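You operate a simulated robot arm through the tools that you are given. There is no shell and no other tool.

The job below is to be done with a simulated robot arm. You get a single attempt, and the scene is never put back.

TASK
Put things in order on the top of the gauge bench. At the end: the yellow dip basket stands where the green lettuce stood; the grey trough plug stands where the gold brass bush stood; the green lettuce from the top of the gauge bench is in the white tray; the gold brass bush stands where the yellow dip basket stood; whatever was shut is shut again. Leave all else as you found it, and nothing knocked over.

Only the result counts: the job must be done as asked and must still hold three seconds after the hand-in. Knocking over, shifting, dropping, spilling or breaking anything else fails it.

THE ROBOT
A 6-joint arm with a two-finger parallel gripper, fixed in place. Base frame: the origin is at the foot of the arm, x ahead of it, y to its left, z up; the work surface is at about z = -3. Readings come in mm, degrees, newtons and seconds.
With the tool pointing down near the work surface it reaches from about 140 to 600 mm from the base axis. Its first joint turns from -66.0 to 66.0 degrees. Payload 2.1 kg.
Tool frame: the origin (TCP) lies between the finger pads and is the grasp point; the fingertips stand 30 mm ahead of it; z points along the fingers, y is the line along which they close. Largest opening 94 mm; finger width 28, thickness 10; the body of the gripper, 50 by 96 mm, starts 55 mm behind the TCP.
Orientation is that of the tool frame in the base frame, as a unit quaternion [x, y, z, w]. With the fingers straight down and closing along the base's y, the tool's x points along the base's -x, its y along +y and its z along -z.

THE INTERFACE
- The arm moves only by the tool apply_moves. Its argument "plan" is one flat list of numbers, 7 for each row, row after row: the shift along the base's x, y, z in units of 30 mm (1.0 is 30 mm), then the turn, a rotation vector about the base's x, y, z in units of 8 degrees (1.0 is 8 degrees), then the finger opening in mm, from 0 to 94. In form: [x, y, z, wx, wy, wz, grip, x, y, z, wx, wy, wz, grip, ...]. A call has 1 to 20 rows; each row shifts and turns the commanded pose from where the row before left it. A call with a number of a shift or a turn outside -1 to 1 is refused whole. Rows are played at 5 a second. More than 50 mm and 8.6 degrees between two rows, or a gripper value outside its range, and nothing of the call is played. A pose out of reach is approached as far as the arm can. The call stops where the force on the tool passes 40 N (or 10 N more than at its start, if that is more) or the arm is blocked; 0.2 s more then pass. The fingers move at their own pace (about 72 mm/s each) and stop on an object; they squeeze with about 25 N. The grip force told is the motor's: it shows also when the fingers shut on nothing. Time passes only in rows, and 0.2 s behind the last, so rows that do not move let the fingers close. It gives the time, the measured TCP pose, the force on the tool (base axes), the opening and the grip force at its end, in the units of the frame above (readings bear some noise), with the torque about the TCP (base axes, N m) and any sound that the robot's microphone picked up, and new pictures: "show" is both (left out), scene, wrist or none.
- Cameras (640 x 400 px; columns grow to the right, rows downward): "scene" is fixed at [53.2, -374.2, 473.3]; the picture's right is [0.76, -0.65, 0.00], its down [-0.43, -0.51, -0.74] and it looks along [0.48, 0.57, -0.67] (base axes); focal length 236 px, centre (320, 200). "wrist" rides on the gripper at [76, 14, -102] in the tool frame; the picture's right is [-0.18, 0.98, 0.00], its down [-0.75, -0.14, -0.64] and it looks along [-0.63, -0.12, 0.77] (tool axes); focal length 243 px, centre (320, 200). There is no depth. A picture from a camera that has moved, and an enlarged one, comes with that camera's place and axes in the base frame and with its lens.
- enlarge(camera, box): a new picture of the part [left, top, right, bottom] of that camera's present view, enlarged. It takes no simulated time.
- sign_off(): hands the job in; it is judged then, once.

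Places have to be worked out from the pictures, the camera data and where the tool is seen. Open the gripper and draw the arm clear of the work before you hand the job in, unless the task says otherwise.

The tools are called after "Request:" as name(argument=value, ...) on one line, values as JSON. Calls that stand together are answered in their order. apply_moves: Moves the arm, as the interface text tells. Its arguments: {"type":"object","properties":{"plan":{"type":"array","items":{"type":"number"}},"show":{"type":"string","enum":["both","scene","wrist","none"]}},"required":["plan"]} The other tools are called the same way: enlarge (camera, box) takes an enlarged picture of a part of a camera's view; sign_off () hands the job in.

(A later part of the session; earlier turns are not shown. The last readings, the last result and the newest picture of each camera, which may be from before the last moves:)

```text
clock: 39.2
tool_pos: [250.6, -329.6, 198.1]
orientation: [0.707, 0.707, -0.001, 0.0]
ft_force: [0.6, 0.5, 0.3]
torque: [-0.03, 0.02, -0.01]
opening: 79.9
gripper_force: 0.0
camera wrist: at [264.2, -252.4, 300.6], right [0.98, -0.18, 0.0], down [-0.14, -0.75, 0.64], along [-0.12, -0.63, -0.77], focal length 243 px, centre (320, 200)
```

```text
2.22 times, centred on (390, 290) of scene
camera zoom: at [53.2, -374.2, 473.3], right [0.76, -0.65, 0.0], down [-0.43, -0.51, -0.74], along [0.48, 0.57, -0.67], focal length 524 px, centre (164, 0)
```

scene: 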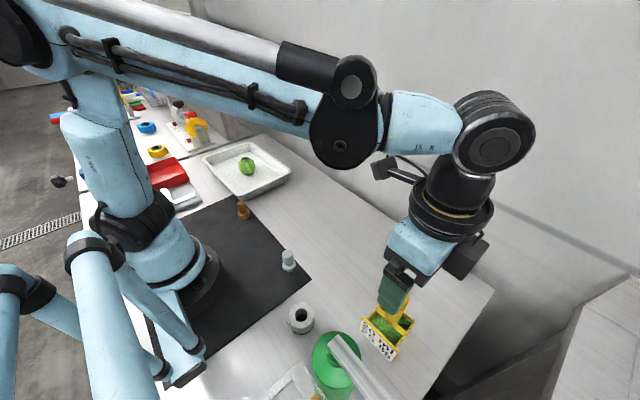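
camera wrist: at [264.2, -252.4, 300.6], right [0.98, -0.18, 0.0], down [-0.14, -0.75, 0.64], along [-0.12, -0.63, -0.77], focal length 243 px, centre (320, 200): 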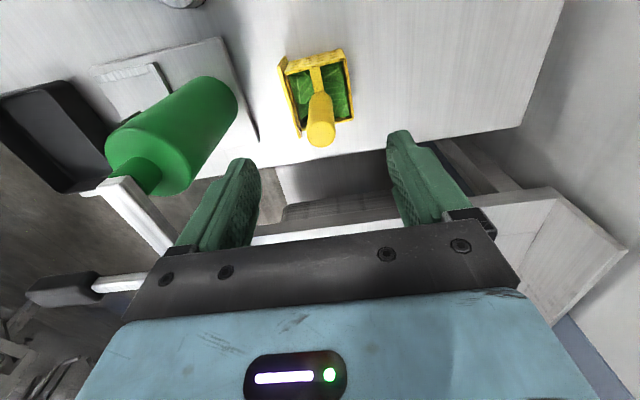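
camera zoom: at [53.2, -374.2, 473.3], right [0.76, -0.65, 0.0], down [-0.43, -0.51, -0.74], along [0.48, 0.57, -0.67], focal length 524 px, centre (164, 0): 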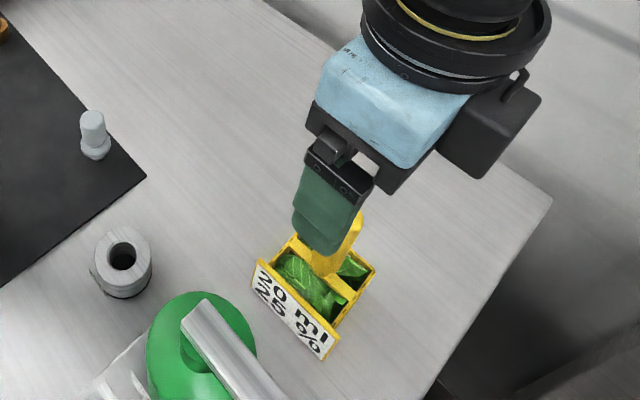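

The handle top is at about (251,-328.3), the gripper centred within 1–2 mm, and the bottle and its pump bar are clear. I lower to z≈92 (tips above the rim) and close on the handle.

Request:
apply_moves(plan=[0.02, 0.03, -0.7, 0, 0, 0, 80, 0, 0, -0.7, 0, 0, 0, 80, 0, 0, -0.7, 0, 0, 0, 80, 0, 0, -0.7, 0, 0, 0, 80, 0, 0, -0.7, 0, 0, 0, 80, 0, 0, 0, 0, 0, 0, 80, 0, 0, 0, 0, 0, 0, 50, 0, 0, 0, 0, 0, 0, 30, 0, 0, 0, 0, 0, 0, 10, 0, 0, 0, 0, 0, 0, 5, 0, 0, 0, 0, 0, 0, 5], show="both")

Request:
enlarge(camera="scene", box=[290, 200, 490, 380])

```text
clock: 41.6
tool_pos: [252.1, -329.2, 92.1]
orientation: [0.707, 0.707, 0.0, 0.0]
ft_force: [0.7, -1.1, -1.0]
torque: [-0.03, -0.1, -0.04]
opening: 21.4
gripper_force: 24.8
camera wrist: at [265.1, -251.9, 195.3], right [0.98, -0.18, 0.0], down [-0.14, -0.75, 0.64], along [-0.12, -0.63, -0.77], focal length 243 px, centre (320, 200)
```

scene: 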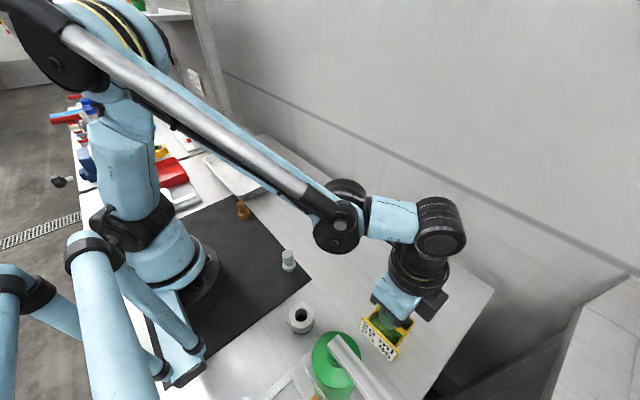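
wrist: 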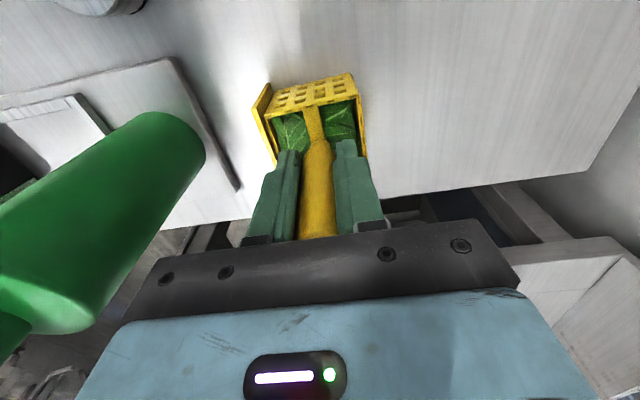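

```text
2.22 times, centred on (390, 290) of scene
camera zoom: at [53.2, -374.2, 473.3], right [0.76, -0.65, 0.0], down [-0.43, -0.51, -0.74], along [0.48, 0.57, -0.67], focal length 524 px, centre (164, 0)
```

zoom: 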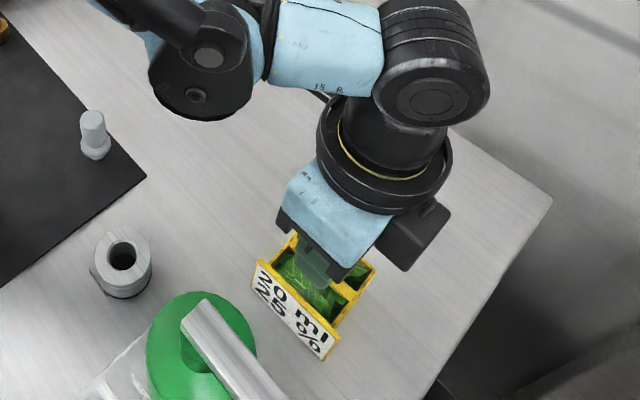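

The handle is gripped (21 mm, 25 N) with TCP at (252,-329,92), so that is the basket's original centre. I lift slowly by about 50 mm and check the hold.

Request:
apply_moves(plan=[0, 0, 0.05, 0, 0, 0, 5, 0, 0, 0.1, 0, 0, 0, 5, 0, 0, 0.15, 0, 0, 0, 5, 0, 0, 0.2, 0, 0, 0, 5, 0, 0, 0.3, 0, 0, 0, 5, 0, 0, 0.3, 0, 0, 0, 5, 0, 0, 0.3, 0, 0, 0, 5, 0, 0, 0.2, 0, 0, 0, 5, 0, 0, 0.1, 0, 0, 0, 5, 0, 0, 0, 0, 0, 0, 5], show="both")

Request:
enlarge(camera="scene", box=[290, 200, 490, 380])

```text
clock: 43.8
tool_pos: [251.8, -327.8, 143.3]
orientation: [0.707, 0.707, 0.0, 0.001]
ft_force: [-0.4, -1.2, -0.9]
torque: [0.01, 0.04, 0.0]
opening: 21.5
gripper_force: 25.1
camera wrist: at [264.8, -251.1, 246.6], right [0.98, -0.18, 0.0], down [-0.14, -0.75, 0.64], along [-0.12, -0.63, -0.77], focal length 243 px, centre (320, 200)
```

scene: 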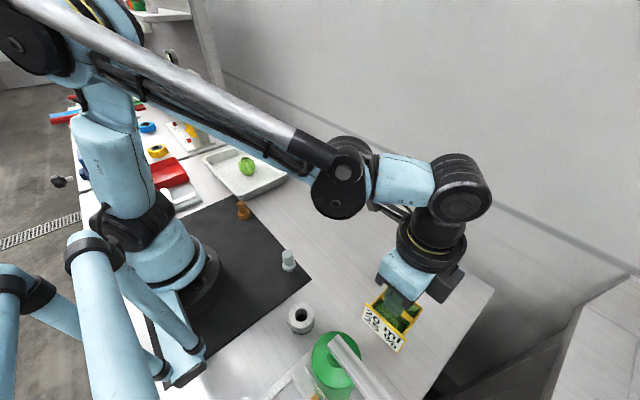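
wrist: 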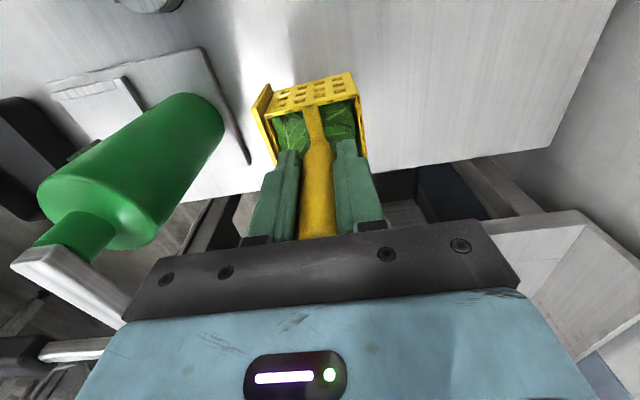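

```text
2.22 times, centred on (390, 290) of scene
camera zoom: at [53.2, -374.2, 473.3], right [0.76, -0.65, 0.0], down [-0.43, -0.51, -0.74], along [0.48, 0.57, -0.67], focal length 524 px, centre (164, 0)
```

zoom: 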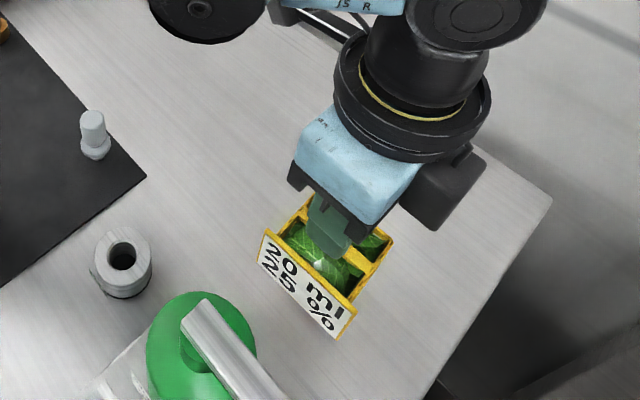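

The basket is lifted level in the grip. I move it over the lettuce's old spot, target TCP (271.5,-188.9).

Request:
apply_moves(plan=[0.065, 0.2, 0, 0, 0, 0, 5, 0.065, 0.4, 0, 0, 0, 0, 5, 0.065, 0.6, 0, 0, 0, 0, 5, 0.065, 0.7, 0, 0, 0, 0, 5, 0.065, 0.7, 0, 0, 0, 0, 5, 0.065, 0.7, 0, 0, 0, 0, 5, 0.065, 0.6, 0, 0, 0, 0, 5, 0.065, 0.4, 0, 0, 0, 0, 5, 0.065, 0.25, 0, 0, 0, 0, 5, 0.065, 0.13, 0, 0, 0, 0, 5, 0, 0, 0, 0, 0, 0, 5, 0, 0, 0, 0, 0, 0, 5], show="both")

```text
clock: 46.4
tool_pos: [271.7, -187.7, 144.9]
orientation: [0.707, 0.707, 0.0, 0.0]
ft_force: [-0.3, 0.8, -2.1]
torque: [0.0, -0.01, 0.0]
opening: 21.3
gripper_force: 25.5
camera wrist: at [285.0, -110.5, 246.1], right [0.98, -0.18, 0.0], down [-0.14, -0.75, 0.64], along [-0.12, -0.63, -0.77], focal length 243 px, centre (320, 200)
```

scene: 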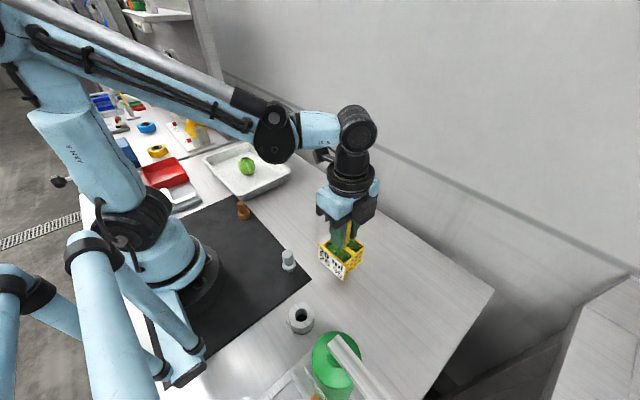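
wrist: 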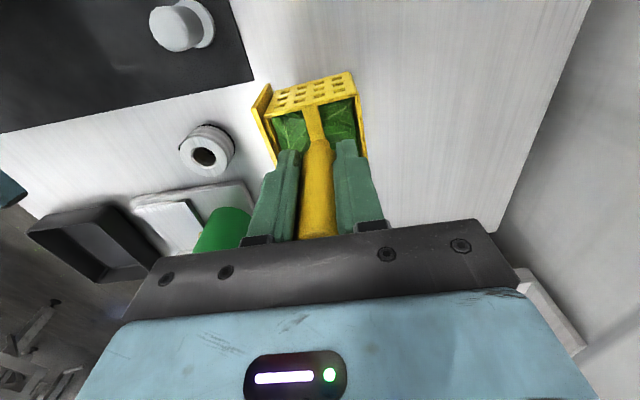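

Over the spot at (271.7,-187.7). I lower gently to just above the surface.

Request:
apply_moves(plan=[0, 0, -0.2, 0, 0, 0, 5, 0, -0.02, -0.4, 0, 0, 0, 5, 0, 0, -0.4, 0, 0, 0, 5, 0, 0, -0.3, 0, 0, 0, 5, 0, 0, -0.2, 0, 0, 0, 5, 0, 0, -0.1, 0, 0, 0, 5, 0, 0, -0.05, 0, 0, 0, 5, 0, 0, 0, 0, 0, 0, 5], show="scene")

```text
clock: 48.2
tool_pos: [272.5, -188.3, 94.2]
orientation: [0.706, 0.708, 0.0, -0.001]
ft_force: [-2.7, 3.7, 22.4]
torque: [-0.02, -0.22, -0.02]
opening: 21.4
gripper_force: 25.0
```

scene: 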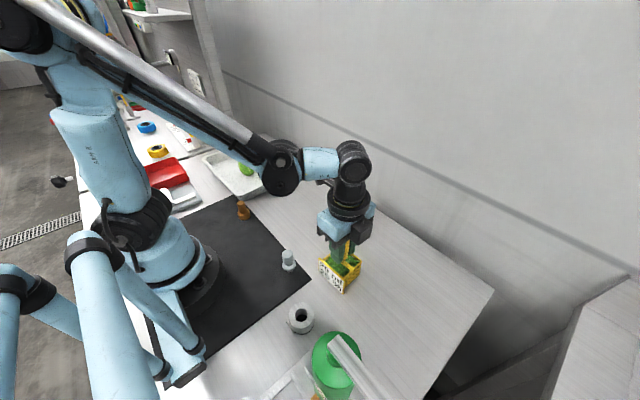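

The basket touches down (22 N). I ease off slightly, open the fingers and rise straight up.

Request:
apply_moves(plan=[0, 0, 0.03, 0, 0, 0, 21, 0, 0, 0, 0, 0, 0, 30, 0, 0, 0, 0, 0, 0, 45, 0, 0, 0, 0, 0, 0, 60, 0, 0, 0, 0, 0, 0, 60, 0, 0, 0.3, 0, 0, 0, 60, 0, 0, 0.6, 0, 0, 0, 60, 0, 0, 0.8, 0, 0, 0, 60, 0, 0, 0.9, 0, 0, 0, 60, 0, 0, 0.9, 0, 0, 0, 60, 0, 0, 0.5, 0, 0, 0, 60, 0, 0, 0, 0, 0, 0, 60], show="both")

Request:
enlarge(camera="wrist", box=[160, 0, 440, 175])

Request:
enlarge(camera="scene", box=[240, 200, 440, 325])

```text
clock: 50.8
tool_pos: [272.4, -188.9, 215.0]
orientation: [0.707, 0.707, 0.0, 0.0]
ft_force: [-0.7, 0.2, 0.9]
torque: [0.0, 0.03, -0.03]
opening: 60.1
gripper_force: 0.1
camera wrist: at [284.8, -111.8, 317.9], right [0.98, -0.18, 0.0], down [-0.14, -0.75, 0.64], along [-0.12, -0.63, -0.77], focal length 243 px, centre (320, 200)
```

scene: 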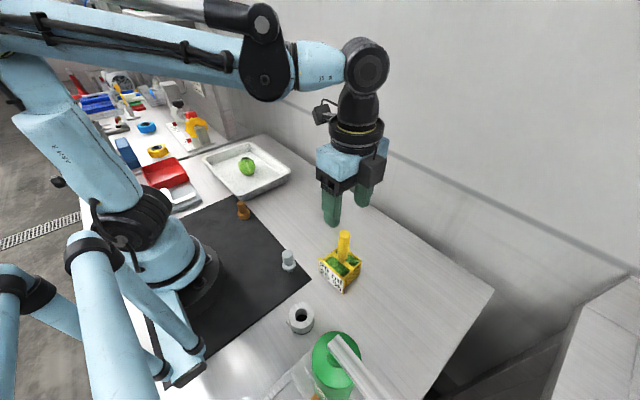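
wrist: 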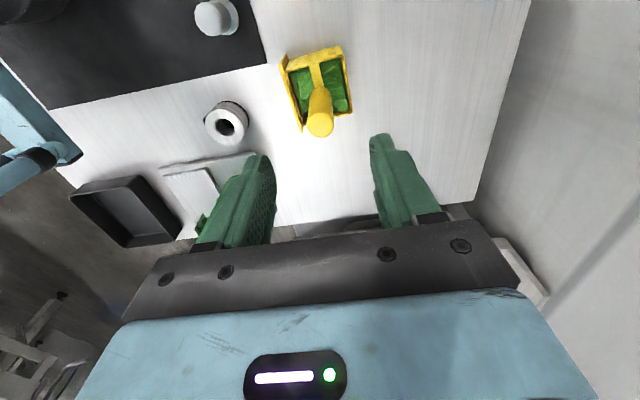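

```text
2.29 times, centred on (300, 88) of wrist
camera zoom: at [284.8, -111.8, 317.9], right [0.98, -0.18, 0.0], down [-0.14, -0.75, 0.64], along [-0.12, -0.63, -0.77], focal length 555 px, centre (366, 457)
```

zoom: 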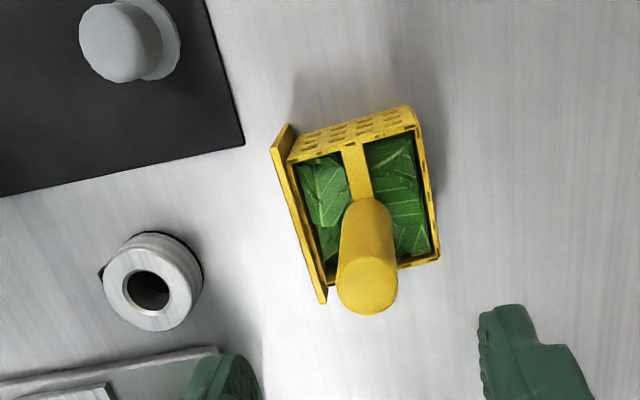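

```text
3.20 times, centred on (340, 262) of scene
camera zoom: at [53.2, -374.2, 473.3], right [0.76, -0.65, 0.0], down [-0.43, -0.51, -0.74], along [0.48, 0.57, -0.67], focal length 754 px, centre (256, 0)
```

zoom: 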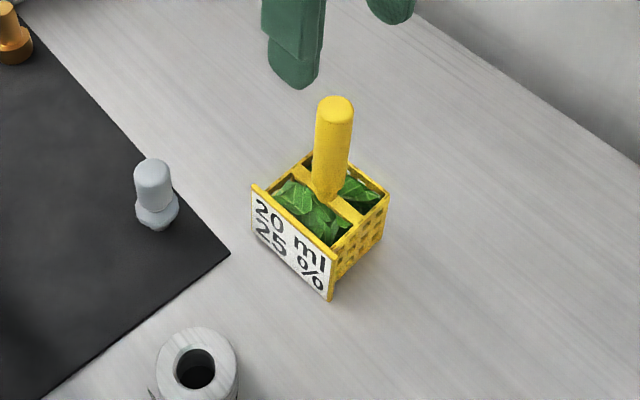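

The basket stands at the lettuce's old spot (≈272,-188.5), upright with its leaves inside. Next I go to the brass bush near (190,112), turning the gripper back +90° on the way at z≈200.

Request:
apply_moves(plan=[-0.2275, 0.836, -0.03, 0, 0, 0.9375, 60, -0.2275, 0.836, -0.03, 0, 0, 0.9375, 60, -0.2275, 0.836, -0.03, 0, 0, 0.9375, 60, -0.2275, 0.836, -0.03, 0, 0, 0.9375, 60, -0.2275, 0.836, -0.03, 0, 0, 0.9375, 60, -0.2275, 0.836, -0.03, 0, 0, 0.9375, 60, -0.2275, 0.836, -0.03, 0, 0, 0.9375, 60, -0.2275, 0.836, -0.03, 0, 0, 0.9375, 60, -0.2275, 0.836, -0.03, 0, 0, 0.9375, 60, -0.2275, 0.836, -0.03, 0, 0, 0.9375, 60, -0.2275, 0.836, -0.03, 0, 0, 0.9375, 60, -0.2275, 0.836, -0.03, 0, 0, 0.9375, 60, 0, 0, 0, 0, 0, 0, 60, 0, 0, 0, 0, 0, 0, 60], show="both")

Request:
enlarge(camera="wrist", box=[200, 0, 440, 150])

Request:
enlarge(camera="scene", box=[210, 180, 310, 280])

```text
clock: 53.8
tool_pos: [190.2, 114.3, 204.0]
orientation: [-0.001, 1.0, 0.0, -0.001]
ft_force: [1.3, 0.3, -0.1]
torque: [-0.02, 0.02, -0.01]
opening: 60.4
gripper_force: 0.0
camera wrist: at [112.7, 128.3, 306.4], right [0.18, 0.98, 0.0], down [0.75, -0.14, 0.64], along [0.63, -0.12, -0.77], focal length 243 px, centre (320, 200)
```

scene: 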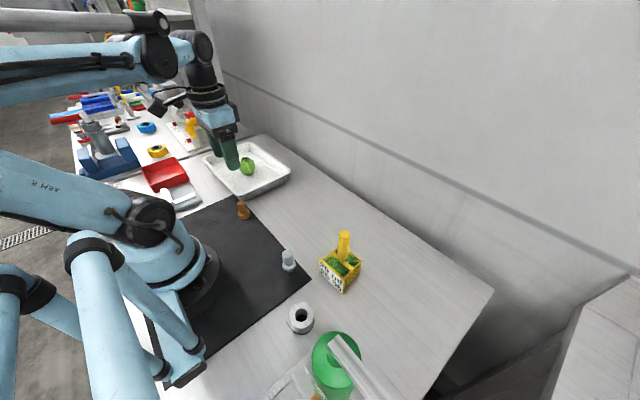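
wrist: 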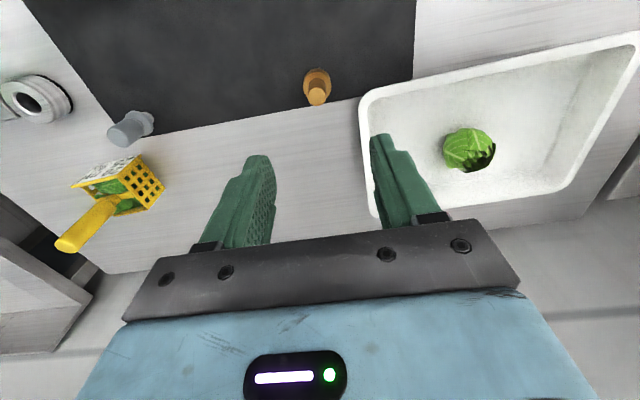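

```text
2.67 times, centred on (320, 75) of wrist
camera zoom: at [112.7, 128.3, 306.4], right [0.18, 0.98, 0.0], down [0.75, -0.14, 0.64], along [0.63, -0.12, -0.77], focal length 647 px, centre (320, 533)
```

zoom: 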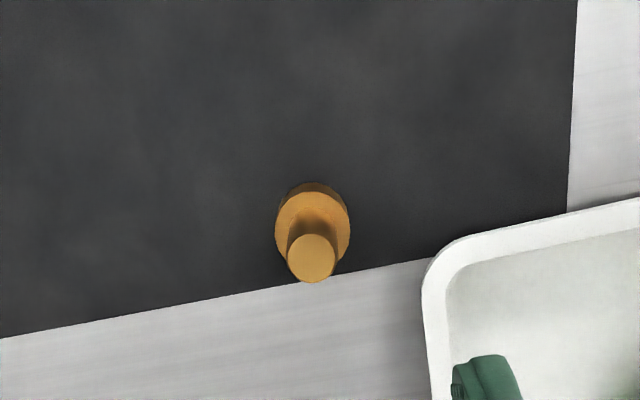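

```text
4.00 times, centred on (260, 230) of scene
camera zoom: at [53.2, -374.2, 473.3], right [0.76, -0.65, 0.0], down [-0.43, -0.51, -0.74], along [0.48, 0.57, -0.67], focal length 943 px, centre (560, 80)
```

zoom: 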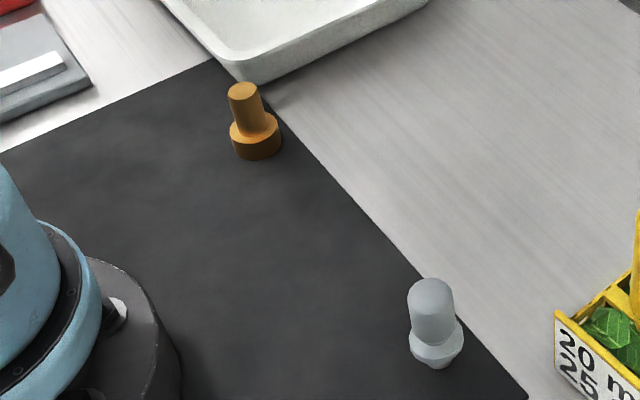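

The brass bush is centred at about (190,111), flange top at z≈16, top at z≈50, stem about 18 mm. I lower to about z≈95 and verify alignment.

Request:
apply_moves(plan=[0, -0.05, -0.7, 0, 0, 0, 56, 0, 0, -0.8, 0, 0, 0, 56, 0, 0, -0.8, 0, 0, 0, 56, 0, 0, -0.8, 0, 0, 0, 56, 0, 0, -0.5, 0, 0, 0, 56, 0, 0, 0, 0, 0, 0, 56, 0, 0, 0, 0, 0, 0, 56], show="both")

Request:
enlarge(camera="wrist", box=[200, 50, 440, 200])

Request:
enlarge(camera="scene", box=[190, 130, 290, 230])

```text
clock: 55.4
tool_pos: [191.0, 110.6, 96.8]
orientation: [0.0, 1.0, 0.0, 0.0]
ft_force: [-0.2, 0.3, 0.3]
torque: [0.03, 0.0, -0.01]
opening: 55.9
gripper_force: 0.0
camera wrist: at [113.1, 126.1, 198.9], right [0.18, 0.98, 0.0], down [0.75, -0.14, 0.64], along [0.63, -0.12, -0.77], focal length 243 px, centre (320, 200)
```

scene: 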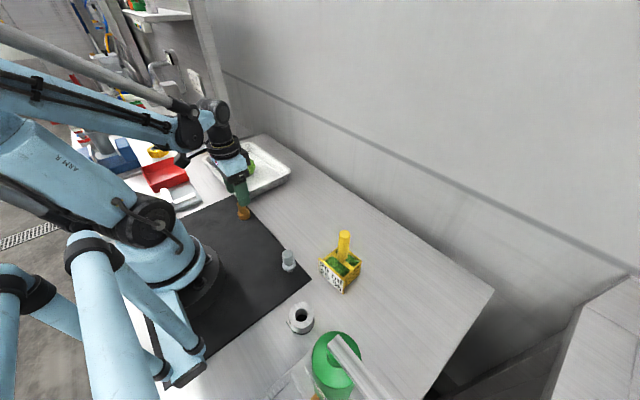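
wrist: 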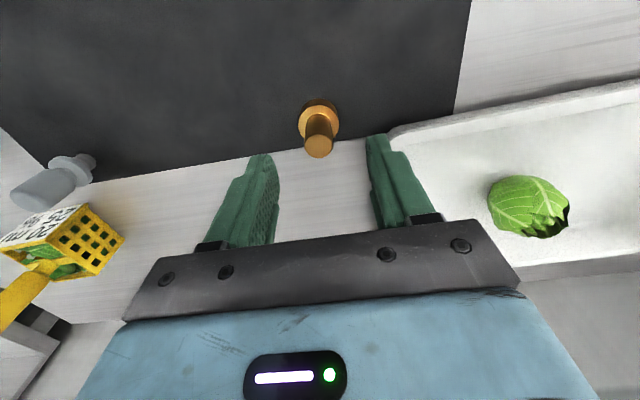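

```text
2.67 times, centred on (320, 125) of wrist
camera zoom: at [113.1, 126.1, 198.9], right [0.18, 0.98, 0.0], down [0.75, -0.14, 0.64], along [0.63, -0.12, -0.77], focal length 647 px, centre (320, 400)
```

zoom: 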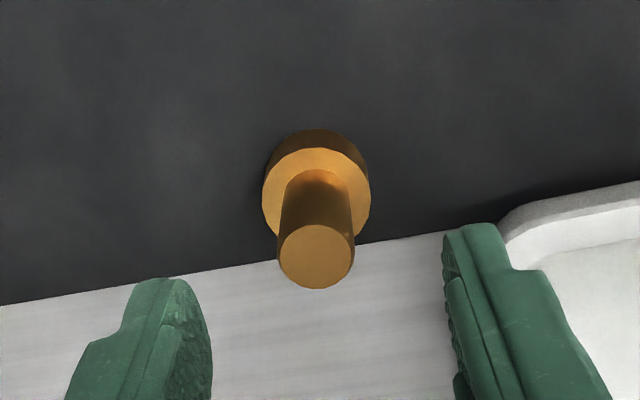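

```text
4.00 times, centred on (240, 180) of scene
camera zoom: at [53.2, -374.2, 473.3], right [0.76, -0.65, 0.0], down [-0.43, -0.51, -0.74], along [0.48, 0.57, -0.67], focal length 943 px, centre (640, 280)
```

zoom: 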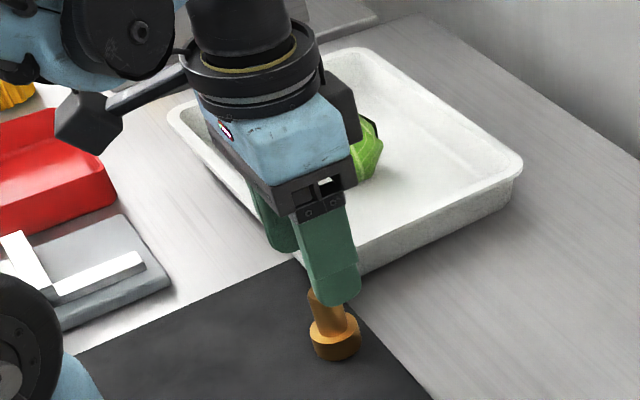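

Aligned: bush at about (189.3,111.2), the right finger clears the tray rim by over 10 mm with a narrower opening. I lower to z≈50 and close on the stem.

Request:
apply_moves(plan=[-0.04, 0.01, -0.4, 0, 0, 0, 46, 0, 0, -0.5, 0, 0, 0, 46, 0, 0, -0.4, 0, 0, 0, 46, 0, 0, -0.26, 0, 0, 0, 46, 0, 0, 0, 0, 0, 0, 46, 0, 0, 0, 0, 0, 0, 25, 0, 0, 0, 0, 0, 0, 5, 0, 0, 0, 0, 0, 0, 5, 0, 0, 0, 0, 0, 0, 5], show="both")

Request:
enlarge(camera="wrist", box=[200, 50, 440, 200])

Request:
enlarge(camera="scene", box=[190, 150, 290, 250])

```text
clock: 57.4
tool_pos: [189.4, 111.4, 50.2]
orientation: [0.0, 1.0, 0.0, -0.001]
ft_force: [0.5, -0.3, 0.2]
torque: [-0.06, 0.04, 0.04]
opening: 18.8
gripper_force: 24.9
camera wrist: at [111.8, 126.6, 152.1], right [0.18, 0.98, 0.0], down [0.75, -0.14, 0.64], along [0.63, -0.12, -0.77], focal length 243 px, centre (320, 200)
```

scene: 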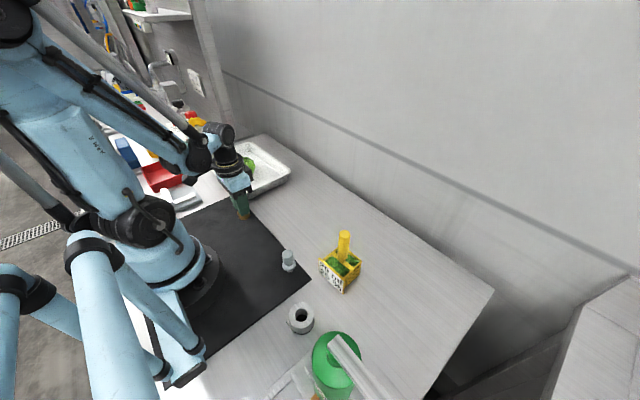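
wrist: 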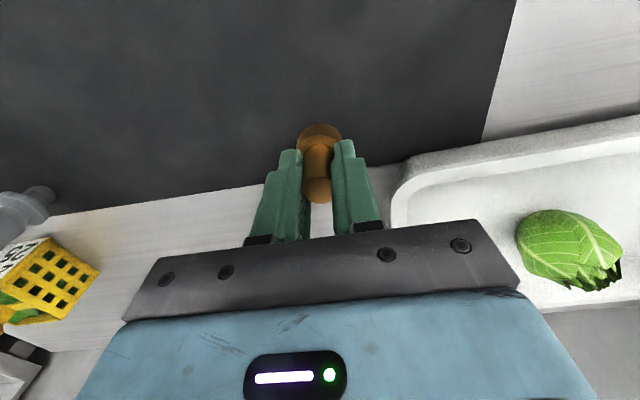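

```text
2.67 times, centred on (320, 125) of wrist
camera zoom: at [111.8, 126.6, 152.1], right [0.18, 0.98, 0.0], down [0.75, -0.14, 0.64], along [0.63, -0.12, -0.77], focal length 647 px, centre (320, 400)
```

zoom: 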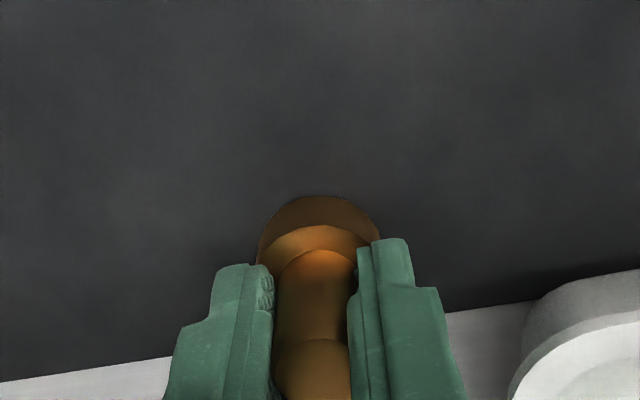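

```text
4.00 times, centred on (240, 200) of scene
camera zoom: at [53.2, -374.2, 473.3], right [0.76, -0.65, 0.0], down [-0.43, -0.51, -0.74], along [0.48, 0.57, -0.67], focal length 943 px, centre (640, 200)
```

zoom: 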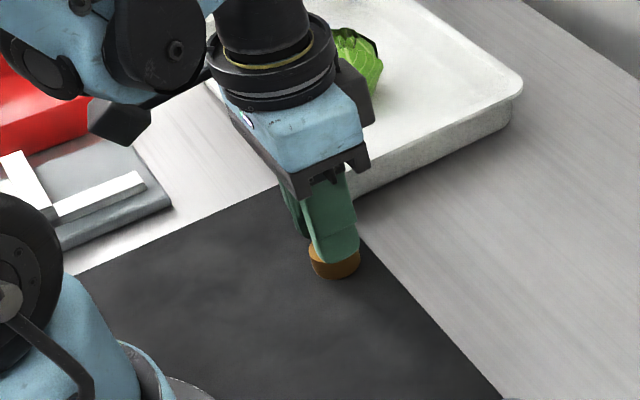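

The stem is gripped (18.8 mm) at TCP (189.4,111.4). I lift slowly to about z≈150.

Request:
apply_moves(plan=[0, 0, 0.05, 0, 0, 0, 5, 0, 0, 0.1, 0, 0, 0, 5, 0, 0, 0.2, 0, 0, 0, 5, 0, 0, 0.3, 0, 0, 0, 5, 0, 0, 0.4, 0, 0, 0, 5, 0, 0, 0.5, 0, 0, 0, 5, 0, 0, 0.6, 0, 0, 0, 5, 0, 0, 0.6, 0, 0, 0, 5, 0, 0, 0.5, 0, 0, 0, 5, 0, 0, 0.2, 0, 0, 0, 5, 0, 0, 0, 0, 0, 0, 5], show="both")

Request:
enlarge(camera="wrist", box=[200, 50, 440, 200])

```text
clock: 59.8
tool_pos: [190.1, 110.1, 154.0]
orientation: [-0.001, 1.0, 0.0, 0.0]
ft_force: [0.6, -0.3, -1.0]
torque: [0.03, 0.02, 0.04]
opening: 18.5
gripper_force: 24.4
camera wrist: at [111.7, 126.3, 255.6], right [0.18, 0.98, 0.0], down [0.75, -0.14, 0.64], along [0.63, -0.12, -0.77], focal length 243 px, centre (320, 200)
```

scene: 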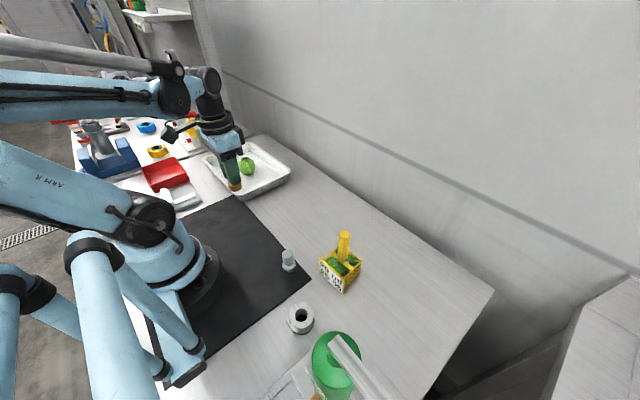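
wrist: 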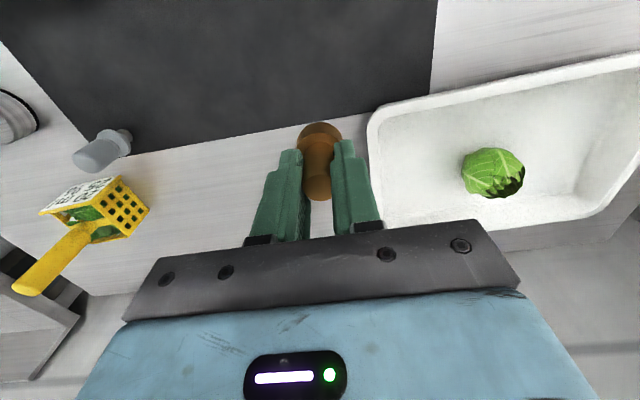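

```text
2.67 times, centred on (320, 125) of wrist
camera zoom: at [111.7, 126.3, 255.6], right [0.18, 0.98, 0.0], down [0.75, -0.14, 0.64], along [0.63, -0.12, -0.77], focal length 647 px, centre (320, 400)
```

zoom: 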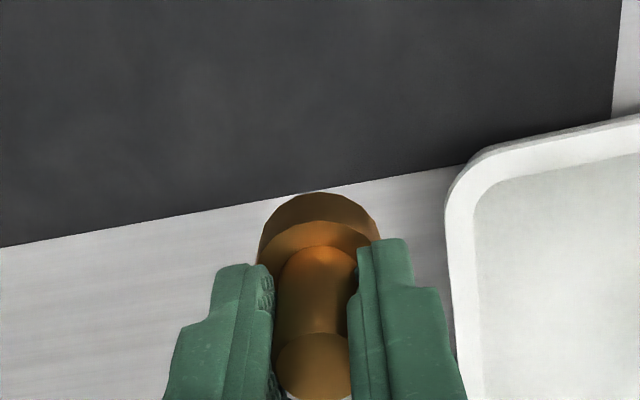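

The bush is held. I raise to z≈210 so it clears the basket handle, and carry it to above the basket's old spot (251.6,-329) while turning the gripper -90°.

Request:
apply_moves(plan=[0, 0, 0.95, 0, 0, 0, 5, 0, 0, 0.95, 0, 0, 0, 5, 0.1206, -0.4, 0, 0, 0, -0.6618, 5, 0.1206, -0.7, 0, 0, 0, -0.6618, 5, 0.1206, -0.95, 0, 0, 0, -0.6618, 5, 0.1206, -0.95, 0, 0, 0, -0.6618, 5, 0.1206, -0.95, 0, 0, 0, -0.6618, 5, 0.1206, -0.95, 0, 0, 0, -0.6618, 5, 0.1206, -0.95, 0, 0, 0, -0.6618, 5, 0.1206, -0.95, 0, 0, 0, -0.6618, 5, 0.1206, -0.95, 0, 0, 0, -0.6618, 5, 0.1206, -0.95, 0, 0, 0, -0.6618, 5, 0.1206, -0.95, 0, 0, 0, -0.6618, 5, 0.1206, -0.95, 0, 0, 0, -0.6618, 5, 0.1206, -0.95, 0, 0, 0, -0.6618, 5, 0.1206, -0.95, 0, 0, 0, -0.6618, 5, 0.1206, -0.95, 0, 0, 0, -0.6618, 5, 0.1206, -0.7, 0, 0, 0, -0.6618, 5, 0.1206, -0.48, 0, 0, 0, -0.6618, 5, 0, 0, 0, 0, 0, 0, 5], show="both")

Request:
enlarge(camera="wrist", box=[200, 50, 440, 200])

```text
clock: 64.0
tool_pos: [252.0, -327.7, 210.9]
orientation: [0.707, 0.707, -0.001, 0.0]
ft_force: [-1.2, 0.0, -0.4]
torque: [-0.02, -0.04, 0.0]
opening: 18.7
gripper_force: 25.2
camera wrist: at [263.6, -251.4, 312.6], right [0.98, -0.18, 0.0], down [-0.14, -0.75, 0.64], along [-0.12, -0.63, -0.77], focal length 243 px, centre (320, 200)
```

scene: 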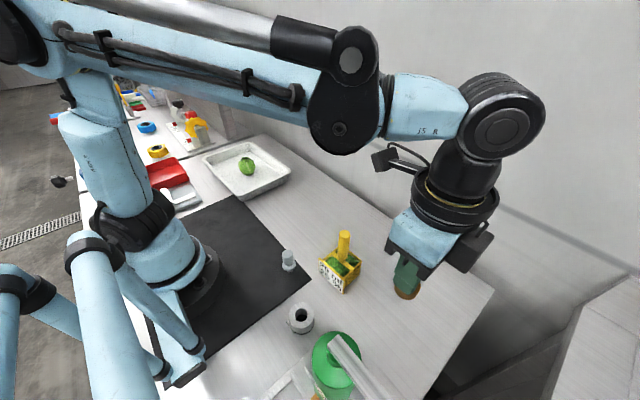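
wrist: 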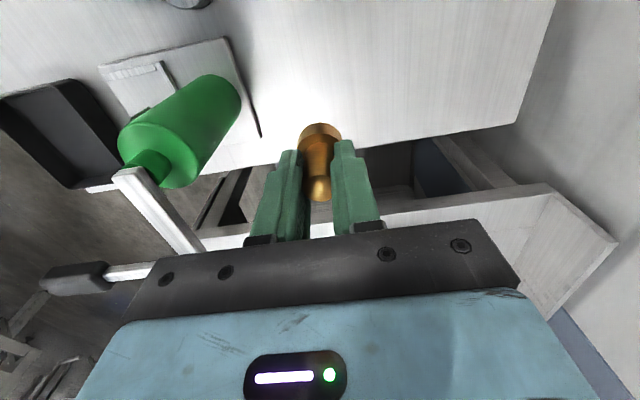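

```text
2.67 times, centred on (320, 125) of wrist
camera zoom: at [263.6, -251.4, 312.6], right [0.98, -0.18, 0.0], down [-0.14, -0.75, 0.64], along [-0.12, -0.63, -0.77], focal length 647 px, centre (320, 400)
```

zoom: 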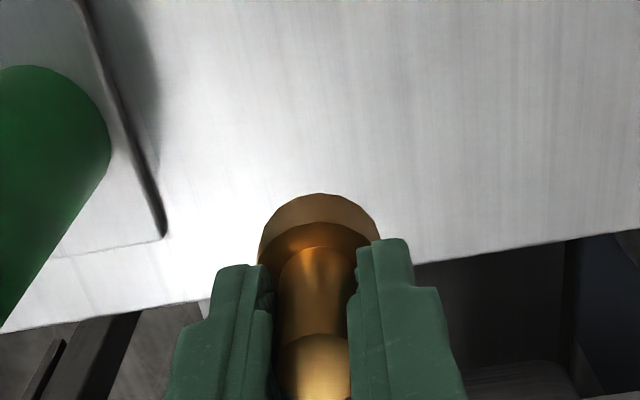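

Over (252,-328), bush hanging straight. I lower to just above the bench surface.

Request:
apply_moves(plan=[0, -0.03, -0.4, 0, 0, 0, 5, 0, 0, -0.8, 0, 0, 0, 5, 0, 0, -0.8, 0, 0, 0, 5, 0, 0, -0.8, 0, 0, 0, 5, 0, 0, -0.8, 0, 0, 0, 5, 0, 0, -0.7, 0, 0, 0, 5, 0, 0, -0.5, 0, 0, 0, 5, 0, 0, -0.3, 0, 0, 0, 5, 0, 0, -0.12, 0, 0, 0, 5, 0, 0, 0, 0, 0, 0, 5, 0, 0, 0, 0, 0, 0, 5], show="both")

```text
clock: 66.4
tool_pos: [251.1, -327.3, 53.7]
orientation: [0.706, 0.708, 0.0, 0.0]
ft_force: [0.8, -0.2, -0.6]
torque: [0.01, -0.04, -0.04]
opening: 18.8
gripper_force: 25.1
camera wrist: at [263.7, -251.5, 155.5], right [0.98, -0.18, 0.0], down [-0.14, -0.75, 0.64], along [-0.12, -0.63, -0.77], focal length 243 px, centre (320, 200)
```

scene: 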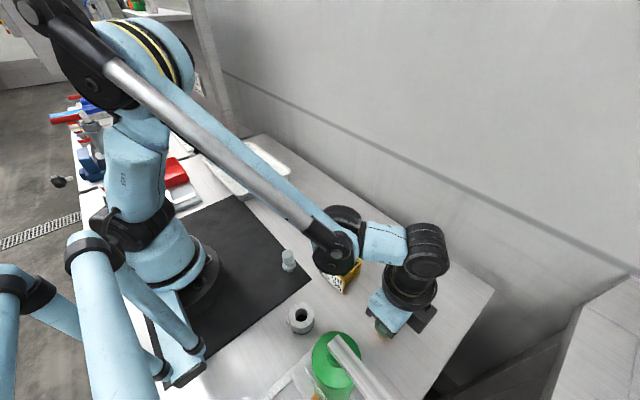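
wrist: 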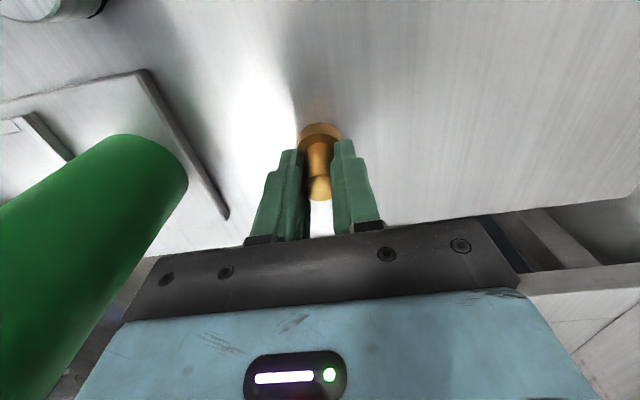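

No contact yet, about 3 mm above the bench. I correct about 1 mm in x and creep down to touch.

Request:
apply_moves(plan=[0.03, -0.03, -0.06, 0, 0, 0, 5, 0, 0, -0.05, 0, 0, 0, 5, 0, 0, 0, 0, 0, 0, 5], show="none")

```text
clock: 67.2
tool_pos: [251.9, -328.9, 50.4]
orientation: [0.707, 0.707, 0.0, 0.001]
ft_force: [-0.6, 0.5, -0.8]
torque: [0.01, 0.01, 0.05]
opening: 18.8
gripper_force: 24.9
```

Still free at z=50.4. A bit further down in 1 mm steps.

Request:
apply_moves(plan=[0, 0, -0.03, 0, 0, 0, 5, 0, 0, -0.03, 0, 0, 0, 5, 0, 0, 0, 0, 0, 0, 5], show="none")

```text
clock: 68.0
tool_pos: [252.3, -328.4, 48.8]
orientation: [0.706, 0.708, 0.0, 0.001]
ft_force: [-1.3, 0.4, 19.8]
torque: [0.01, 0.02, -0.08]
opening: 18.8
gripper_force: 24.9
```

Contact at z≈48.8 (20 N). I ease off, open the fingers gently and rise.

Request:
apply_moves(plan=[0, 0, 0.025, 0, 0, 0, 18, 0, 0, 0, 0, 0, 0, 24, 0, 0, 0, 0, 0, 0, 34, 0, 0, 0, 0, 0, 0, 46, 0, 0, 0, 0, 0, 0, 46, 0, 0, 0.3, 0, 0, 0, 46, 0, 0, 0.6, 0, 0, 0, 46, 0, 0, 0.9, 0, 0, 0, 46, 0, 0, 0.9, 0, 0, 0, 46, 0, 0, 0.9, 0, 0, 0, 46, 0, 0, 0.9, 0, 0, 0, 46, 0, 0, 0.8, 0, 0, 0, 46, 0, 0, 0, 0, 0, 0, 46], show="both")

Request:
enlarge(camera="wrist", box=[200, 50, 440, 200])

Request:
enlarge(camera="scene", box=[270, 220, 470, 345])

```text
clock: 70.8
tool_pos: [251.8, -328.6, 207.5]
orientation: [0.707, 0.707, 0.0, 0.0]
ft_force: [0.0, 0.7, 0.1]
torque: [0.04, -0.03, 0.04]
opening: 46.0
gripper_force: 0.0
camera wrist: at [264.4, -252.1, 310.4], right [0.98, -0.18, 0.0], down [-0.14, -0.75, 0.64], along [-0.12, -0.63, -0.77], focal length 243 px, centre (320, 200)
```

scene: 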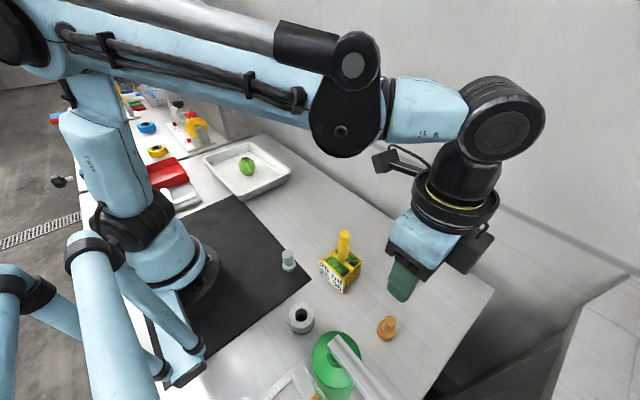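
wrist: 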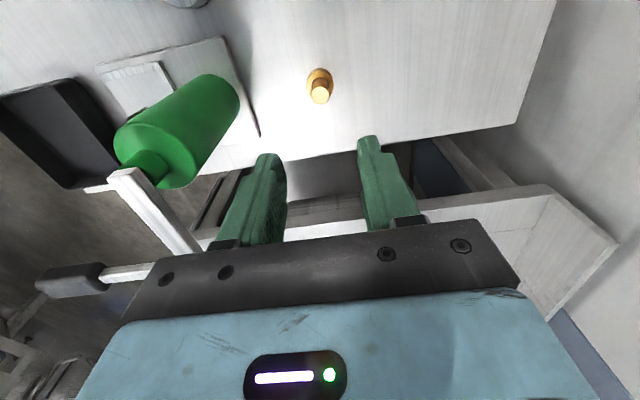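

```text
2.67 times, centred on (320, 125) of wrist
camera zoom: at [264.4, -252.1, 310.4], right [0.98, -0.18, 0.0], down [-0.14, -0.75, 0.64], along [-0.12, -0.63, -0.77], focal length 647 px, centre (320, 400)
```

zoom: 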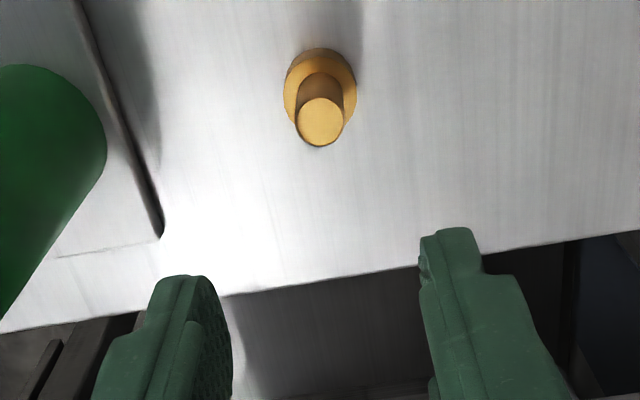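

```text
3.20 times, centred on (370, 282) of scene
camera zoom: at [53.2, -374.2, 473.3], right [0.76, -0.65, 0.0], down [-0.43, -0.51, -0.74], along [0.48, 0.57, -0.67], focal length 754 px, centre (160, -64)
```

zoom: 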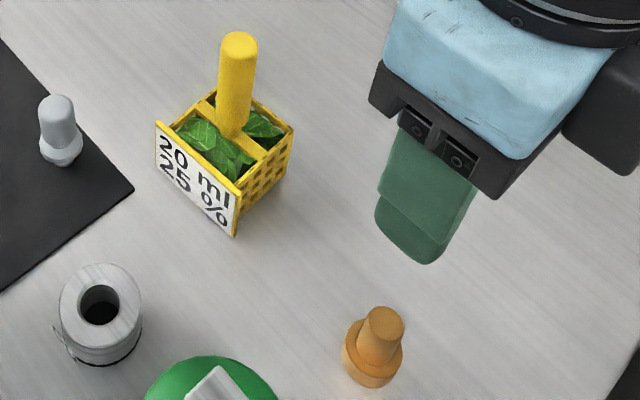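

The bush stands upright at the basket's old place (≈251,-329). Now I go to the grey plug near (190,-106), turning the gripper back +90° on the way, staying high above the basket.

Request:
apply_moves(plan=[-0.1717, 0.6183, 0, 0, 0, 0.9375, 60, -0.1717, 0.6183, 0, 0, 0, 0.9375, 60, -0.1717, 0.6183, 0, 0, 0, 0.9375, 60, -0.1717, 0.6183, 0, 0, 0, 0.9375, 60, -0.1717, 0.6183, 0, 0, 0, 0.9375, 60, -0.1717, 0.6183, 0, 0, 0, 0.9375, 60, -0.1717, 0.6183, 0, 0, 0, 0.9375, 60, -0.1717, 0.6183, 0, 0, 0, 0.9375, 60, -0.1717, 0.6183, 0, 0, 0, 0.9375, 60, -0.1717, 0.6183, 0, 0, 0, 0.9375, 60, -0.1717, 0.6183, 0, 0, 0, 0.9375, 60, -0.1717, 0.6183, 0, 0, 0, 0.9375, 60, 0, 0, 0, 0, 0, 0, 60, 0, 0, 0, 0, 0, 0, 60], show="both")

Request:
enlarge(camera="wrist", box=[200, 0, 440, 150])

Request:
enlarge(camera="scene", box=[250, 220, 330, 290])

```text
clock: 73.8
tool_pos: [189.2, -106.3, 207.7]
orientation: [-0.001, 1.0, 0.0, 0.0]
ft_force: [0.3, 0.1, 0.0]
torque: [0.01, -0.01, 0.04]
opening: 59.7
gripper_force: 0.0
camera wrist: at [111.8, -92.4, 310.6], right [0.18, 0.98, 0.0], down [0.75, -0.14, 0.64], along [0.63, -0.12, -0.77], focal length 243 px, centre (320, 200)
```

scene: 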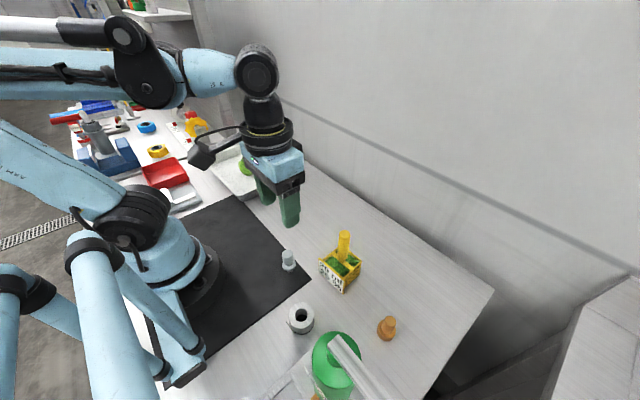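
wrist: 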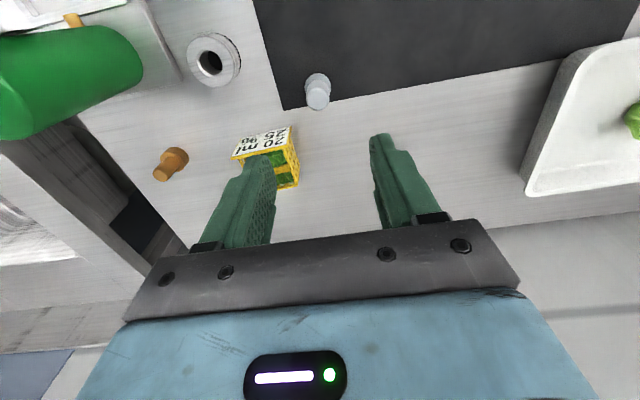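

```text
2.67 times, centred on (320, 75) of wrist
camera zoom: at [111.8, -92.4, 310.6], right [0.18, 0.98, 0.0], down [0.75, -0.14, 0.64], along [0.63, -0.12, -0.77], focal length 647 px, centre (320, 533)
```

zoom: 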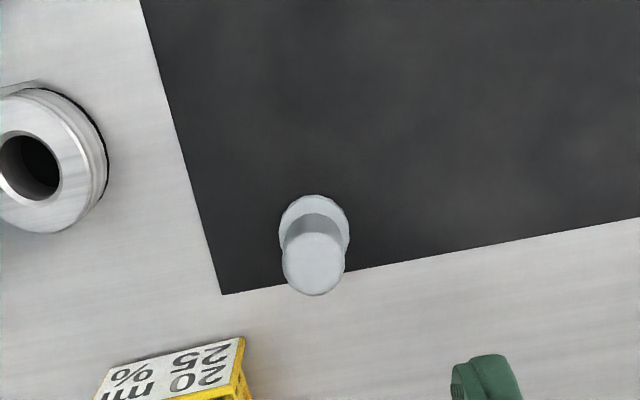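

```text
5.71 times, centred on (290, 255) of scene
camera zoom: at [53.2, -374.2, 473.3], right [0.76, -0.65, 0.0], down [-0.43, -0.51, -0.74], along [0.48, 0.57, -0.67], focal length 1347 px, centre (491, -114)
```

zoom: 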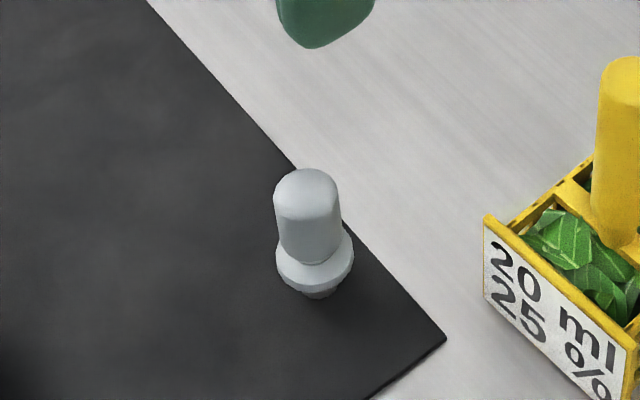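

The plug is at about (190,-109.4): flange top near z≈20, knob about 25 mm wide up to z≈58, standing on a narrow foot. I lower to z≈105 with the y correction and verify.

Request:
apply_moves(plan=[0.01, -0.1, -0.6, 0, 0, 0, 60, 0, 0, -0.8, 0, 0, 0, 60, 0, 0, -0.8, 0, 0, 0, 60, 0, 0, -0.8, 0, 0, 0, 60, 0, 0, -0.4, 0, 0, 0, 60, 0, 0, 0, 0, 0, 0, 60, 0, 0, 0, 0, 0, 0, 60], show="both")

Request:
enlarge(camera="wrist", box=[200, 50, 440, 200])

Request:
enlarge(camera="scene", box=[250, 200, 330, 290])

```text
clock: 75.4
tool_pos: [189.1, -109.7, 105.6]
orientation: [-0.002, 1.0, 0.0, 0.001]
ft_force: [-0.3, 0.7, -0.1]
torque: [-0.02, 0.02, 0.01]
opening: 60.1
gripper_force: 0.1
camera wrist: at [111.9, -95.1, 208.3], right [0.18, 0.98, 0.0], down [0.75, -0.14, 0.64], along [0.63, -0.12, -0.77], focal length 243 px, centre (320, 200)
```

scene: 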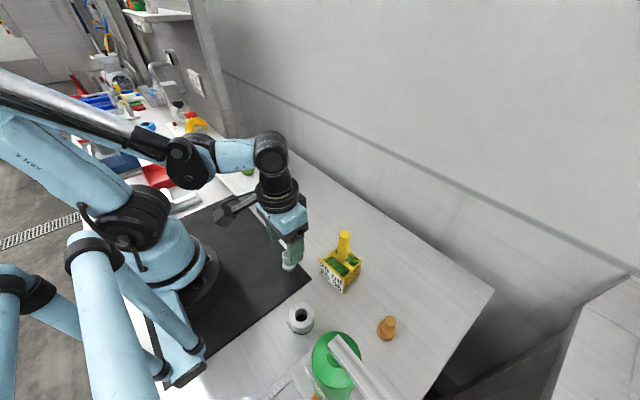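
wrist: 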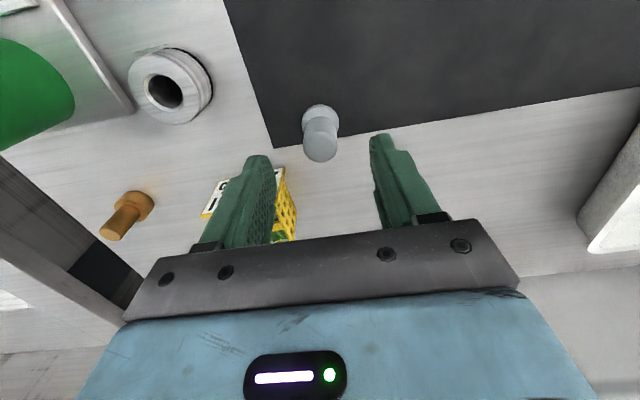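

```text
2.67 times, centred on (320, 125) of wrist
camera zoom: at [111.9, -95.1, 208.3], right [0.18, 0.98, 0.0], down [0.75, -0.14, 0.64], along [0.63, -0.12, -0.77], focal length 647 px, centre (320, 400)
```

zoom: 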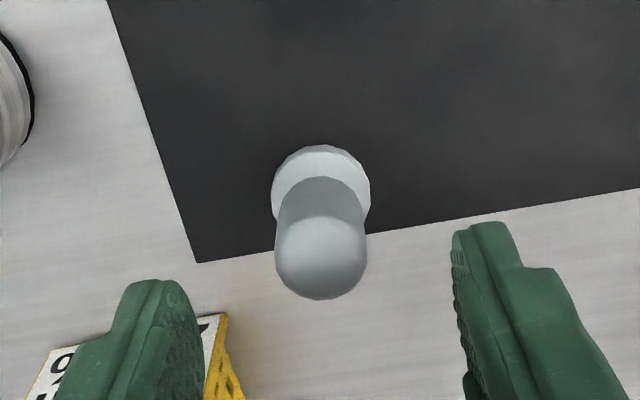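

```text
4.44 times, centred on (290, 245) of scene
camera zoom: at [53.2, -374.2, 473.3], right [0.76, -0.65, 0.0], down [-0.43, -0.51, -0.74], along [0.48, 0.57, -0.67], focal length 1048 px, centre (453, 0)
```

zoom: 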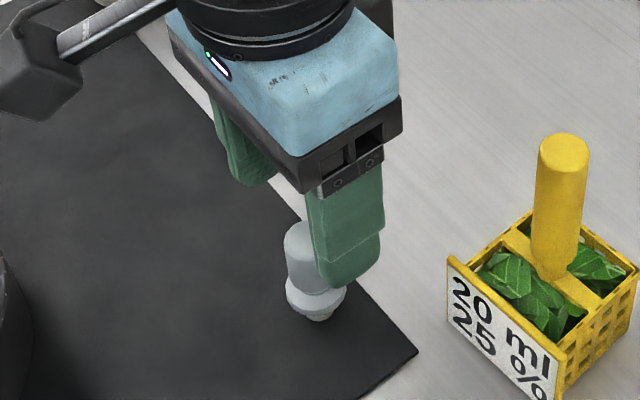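

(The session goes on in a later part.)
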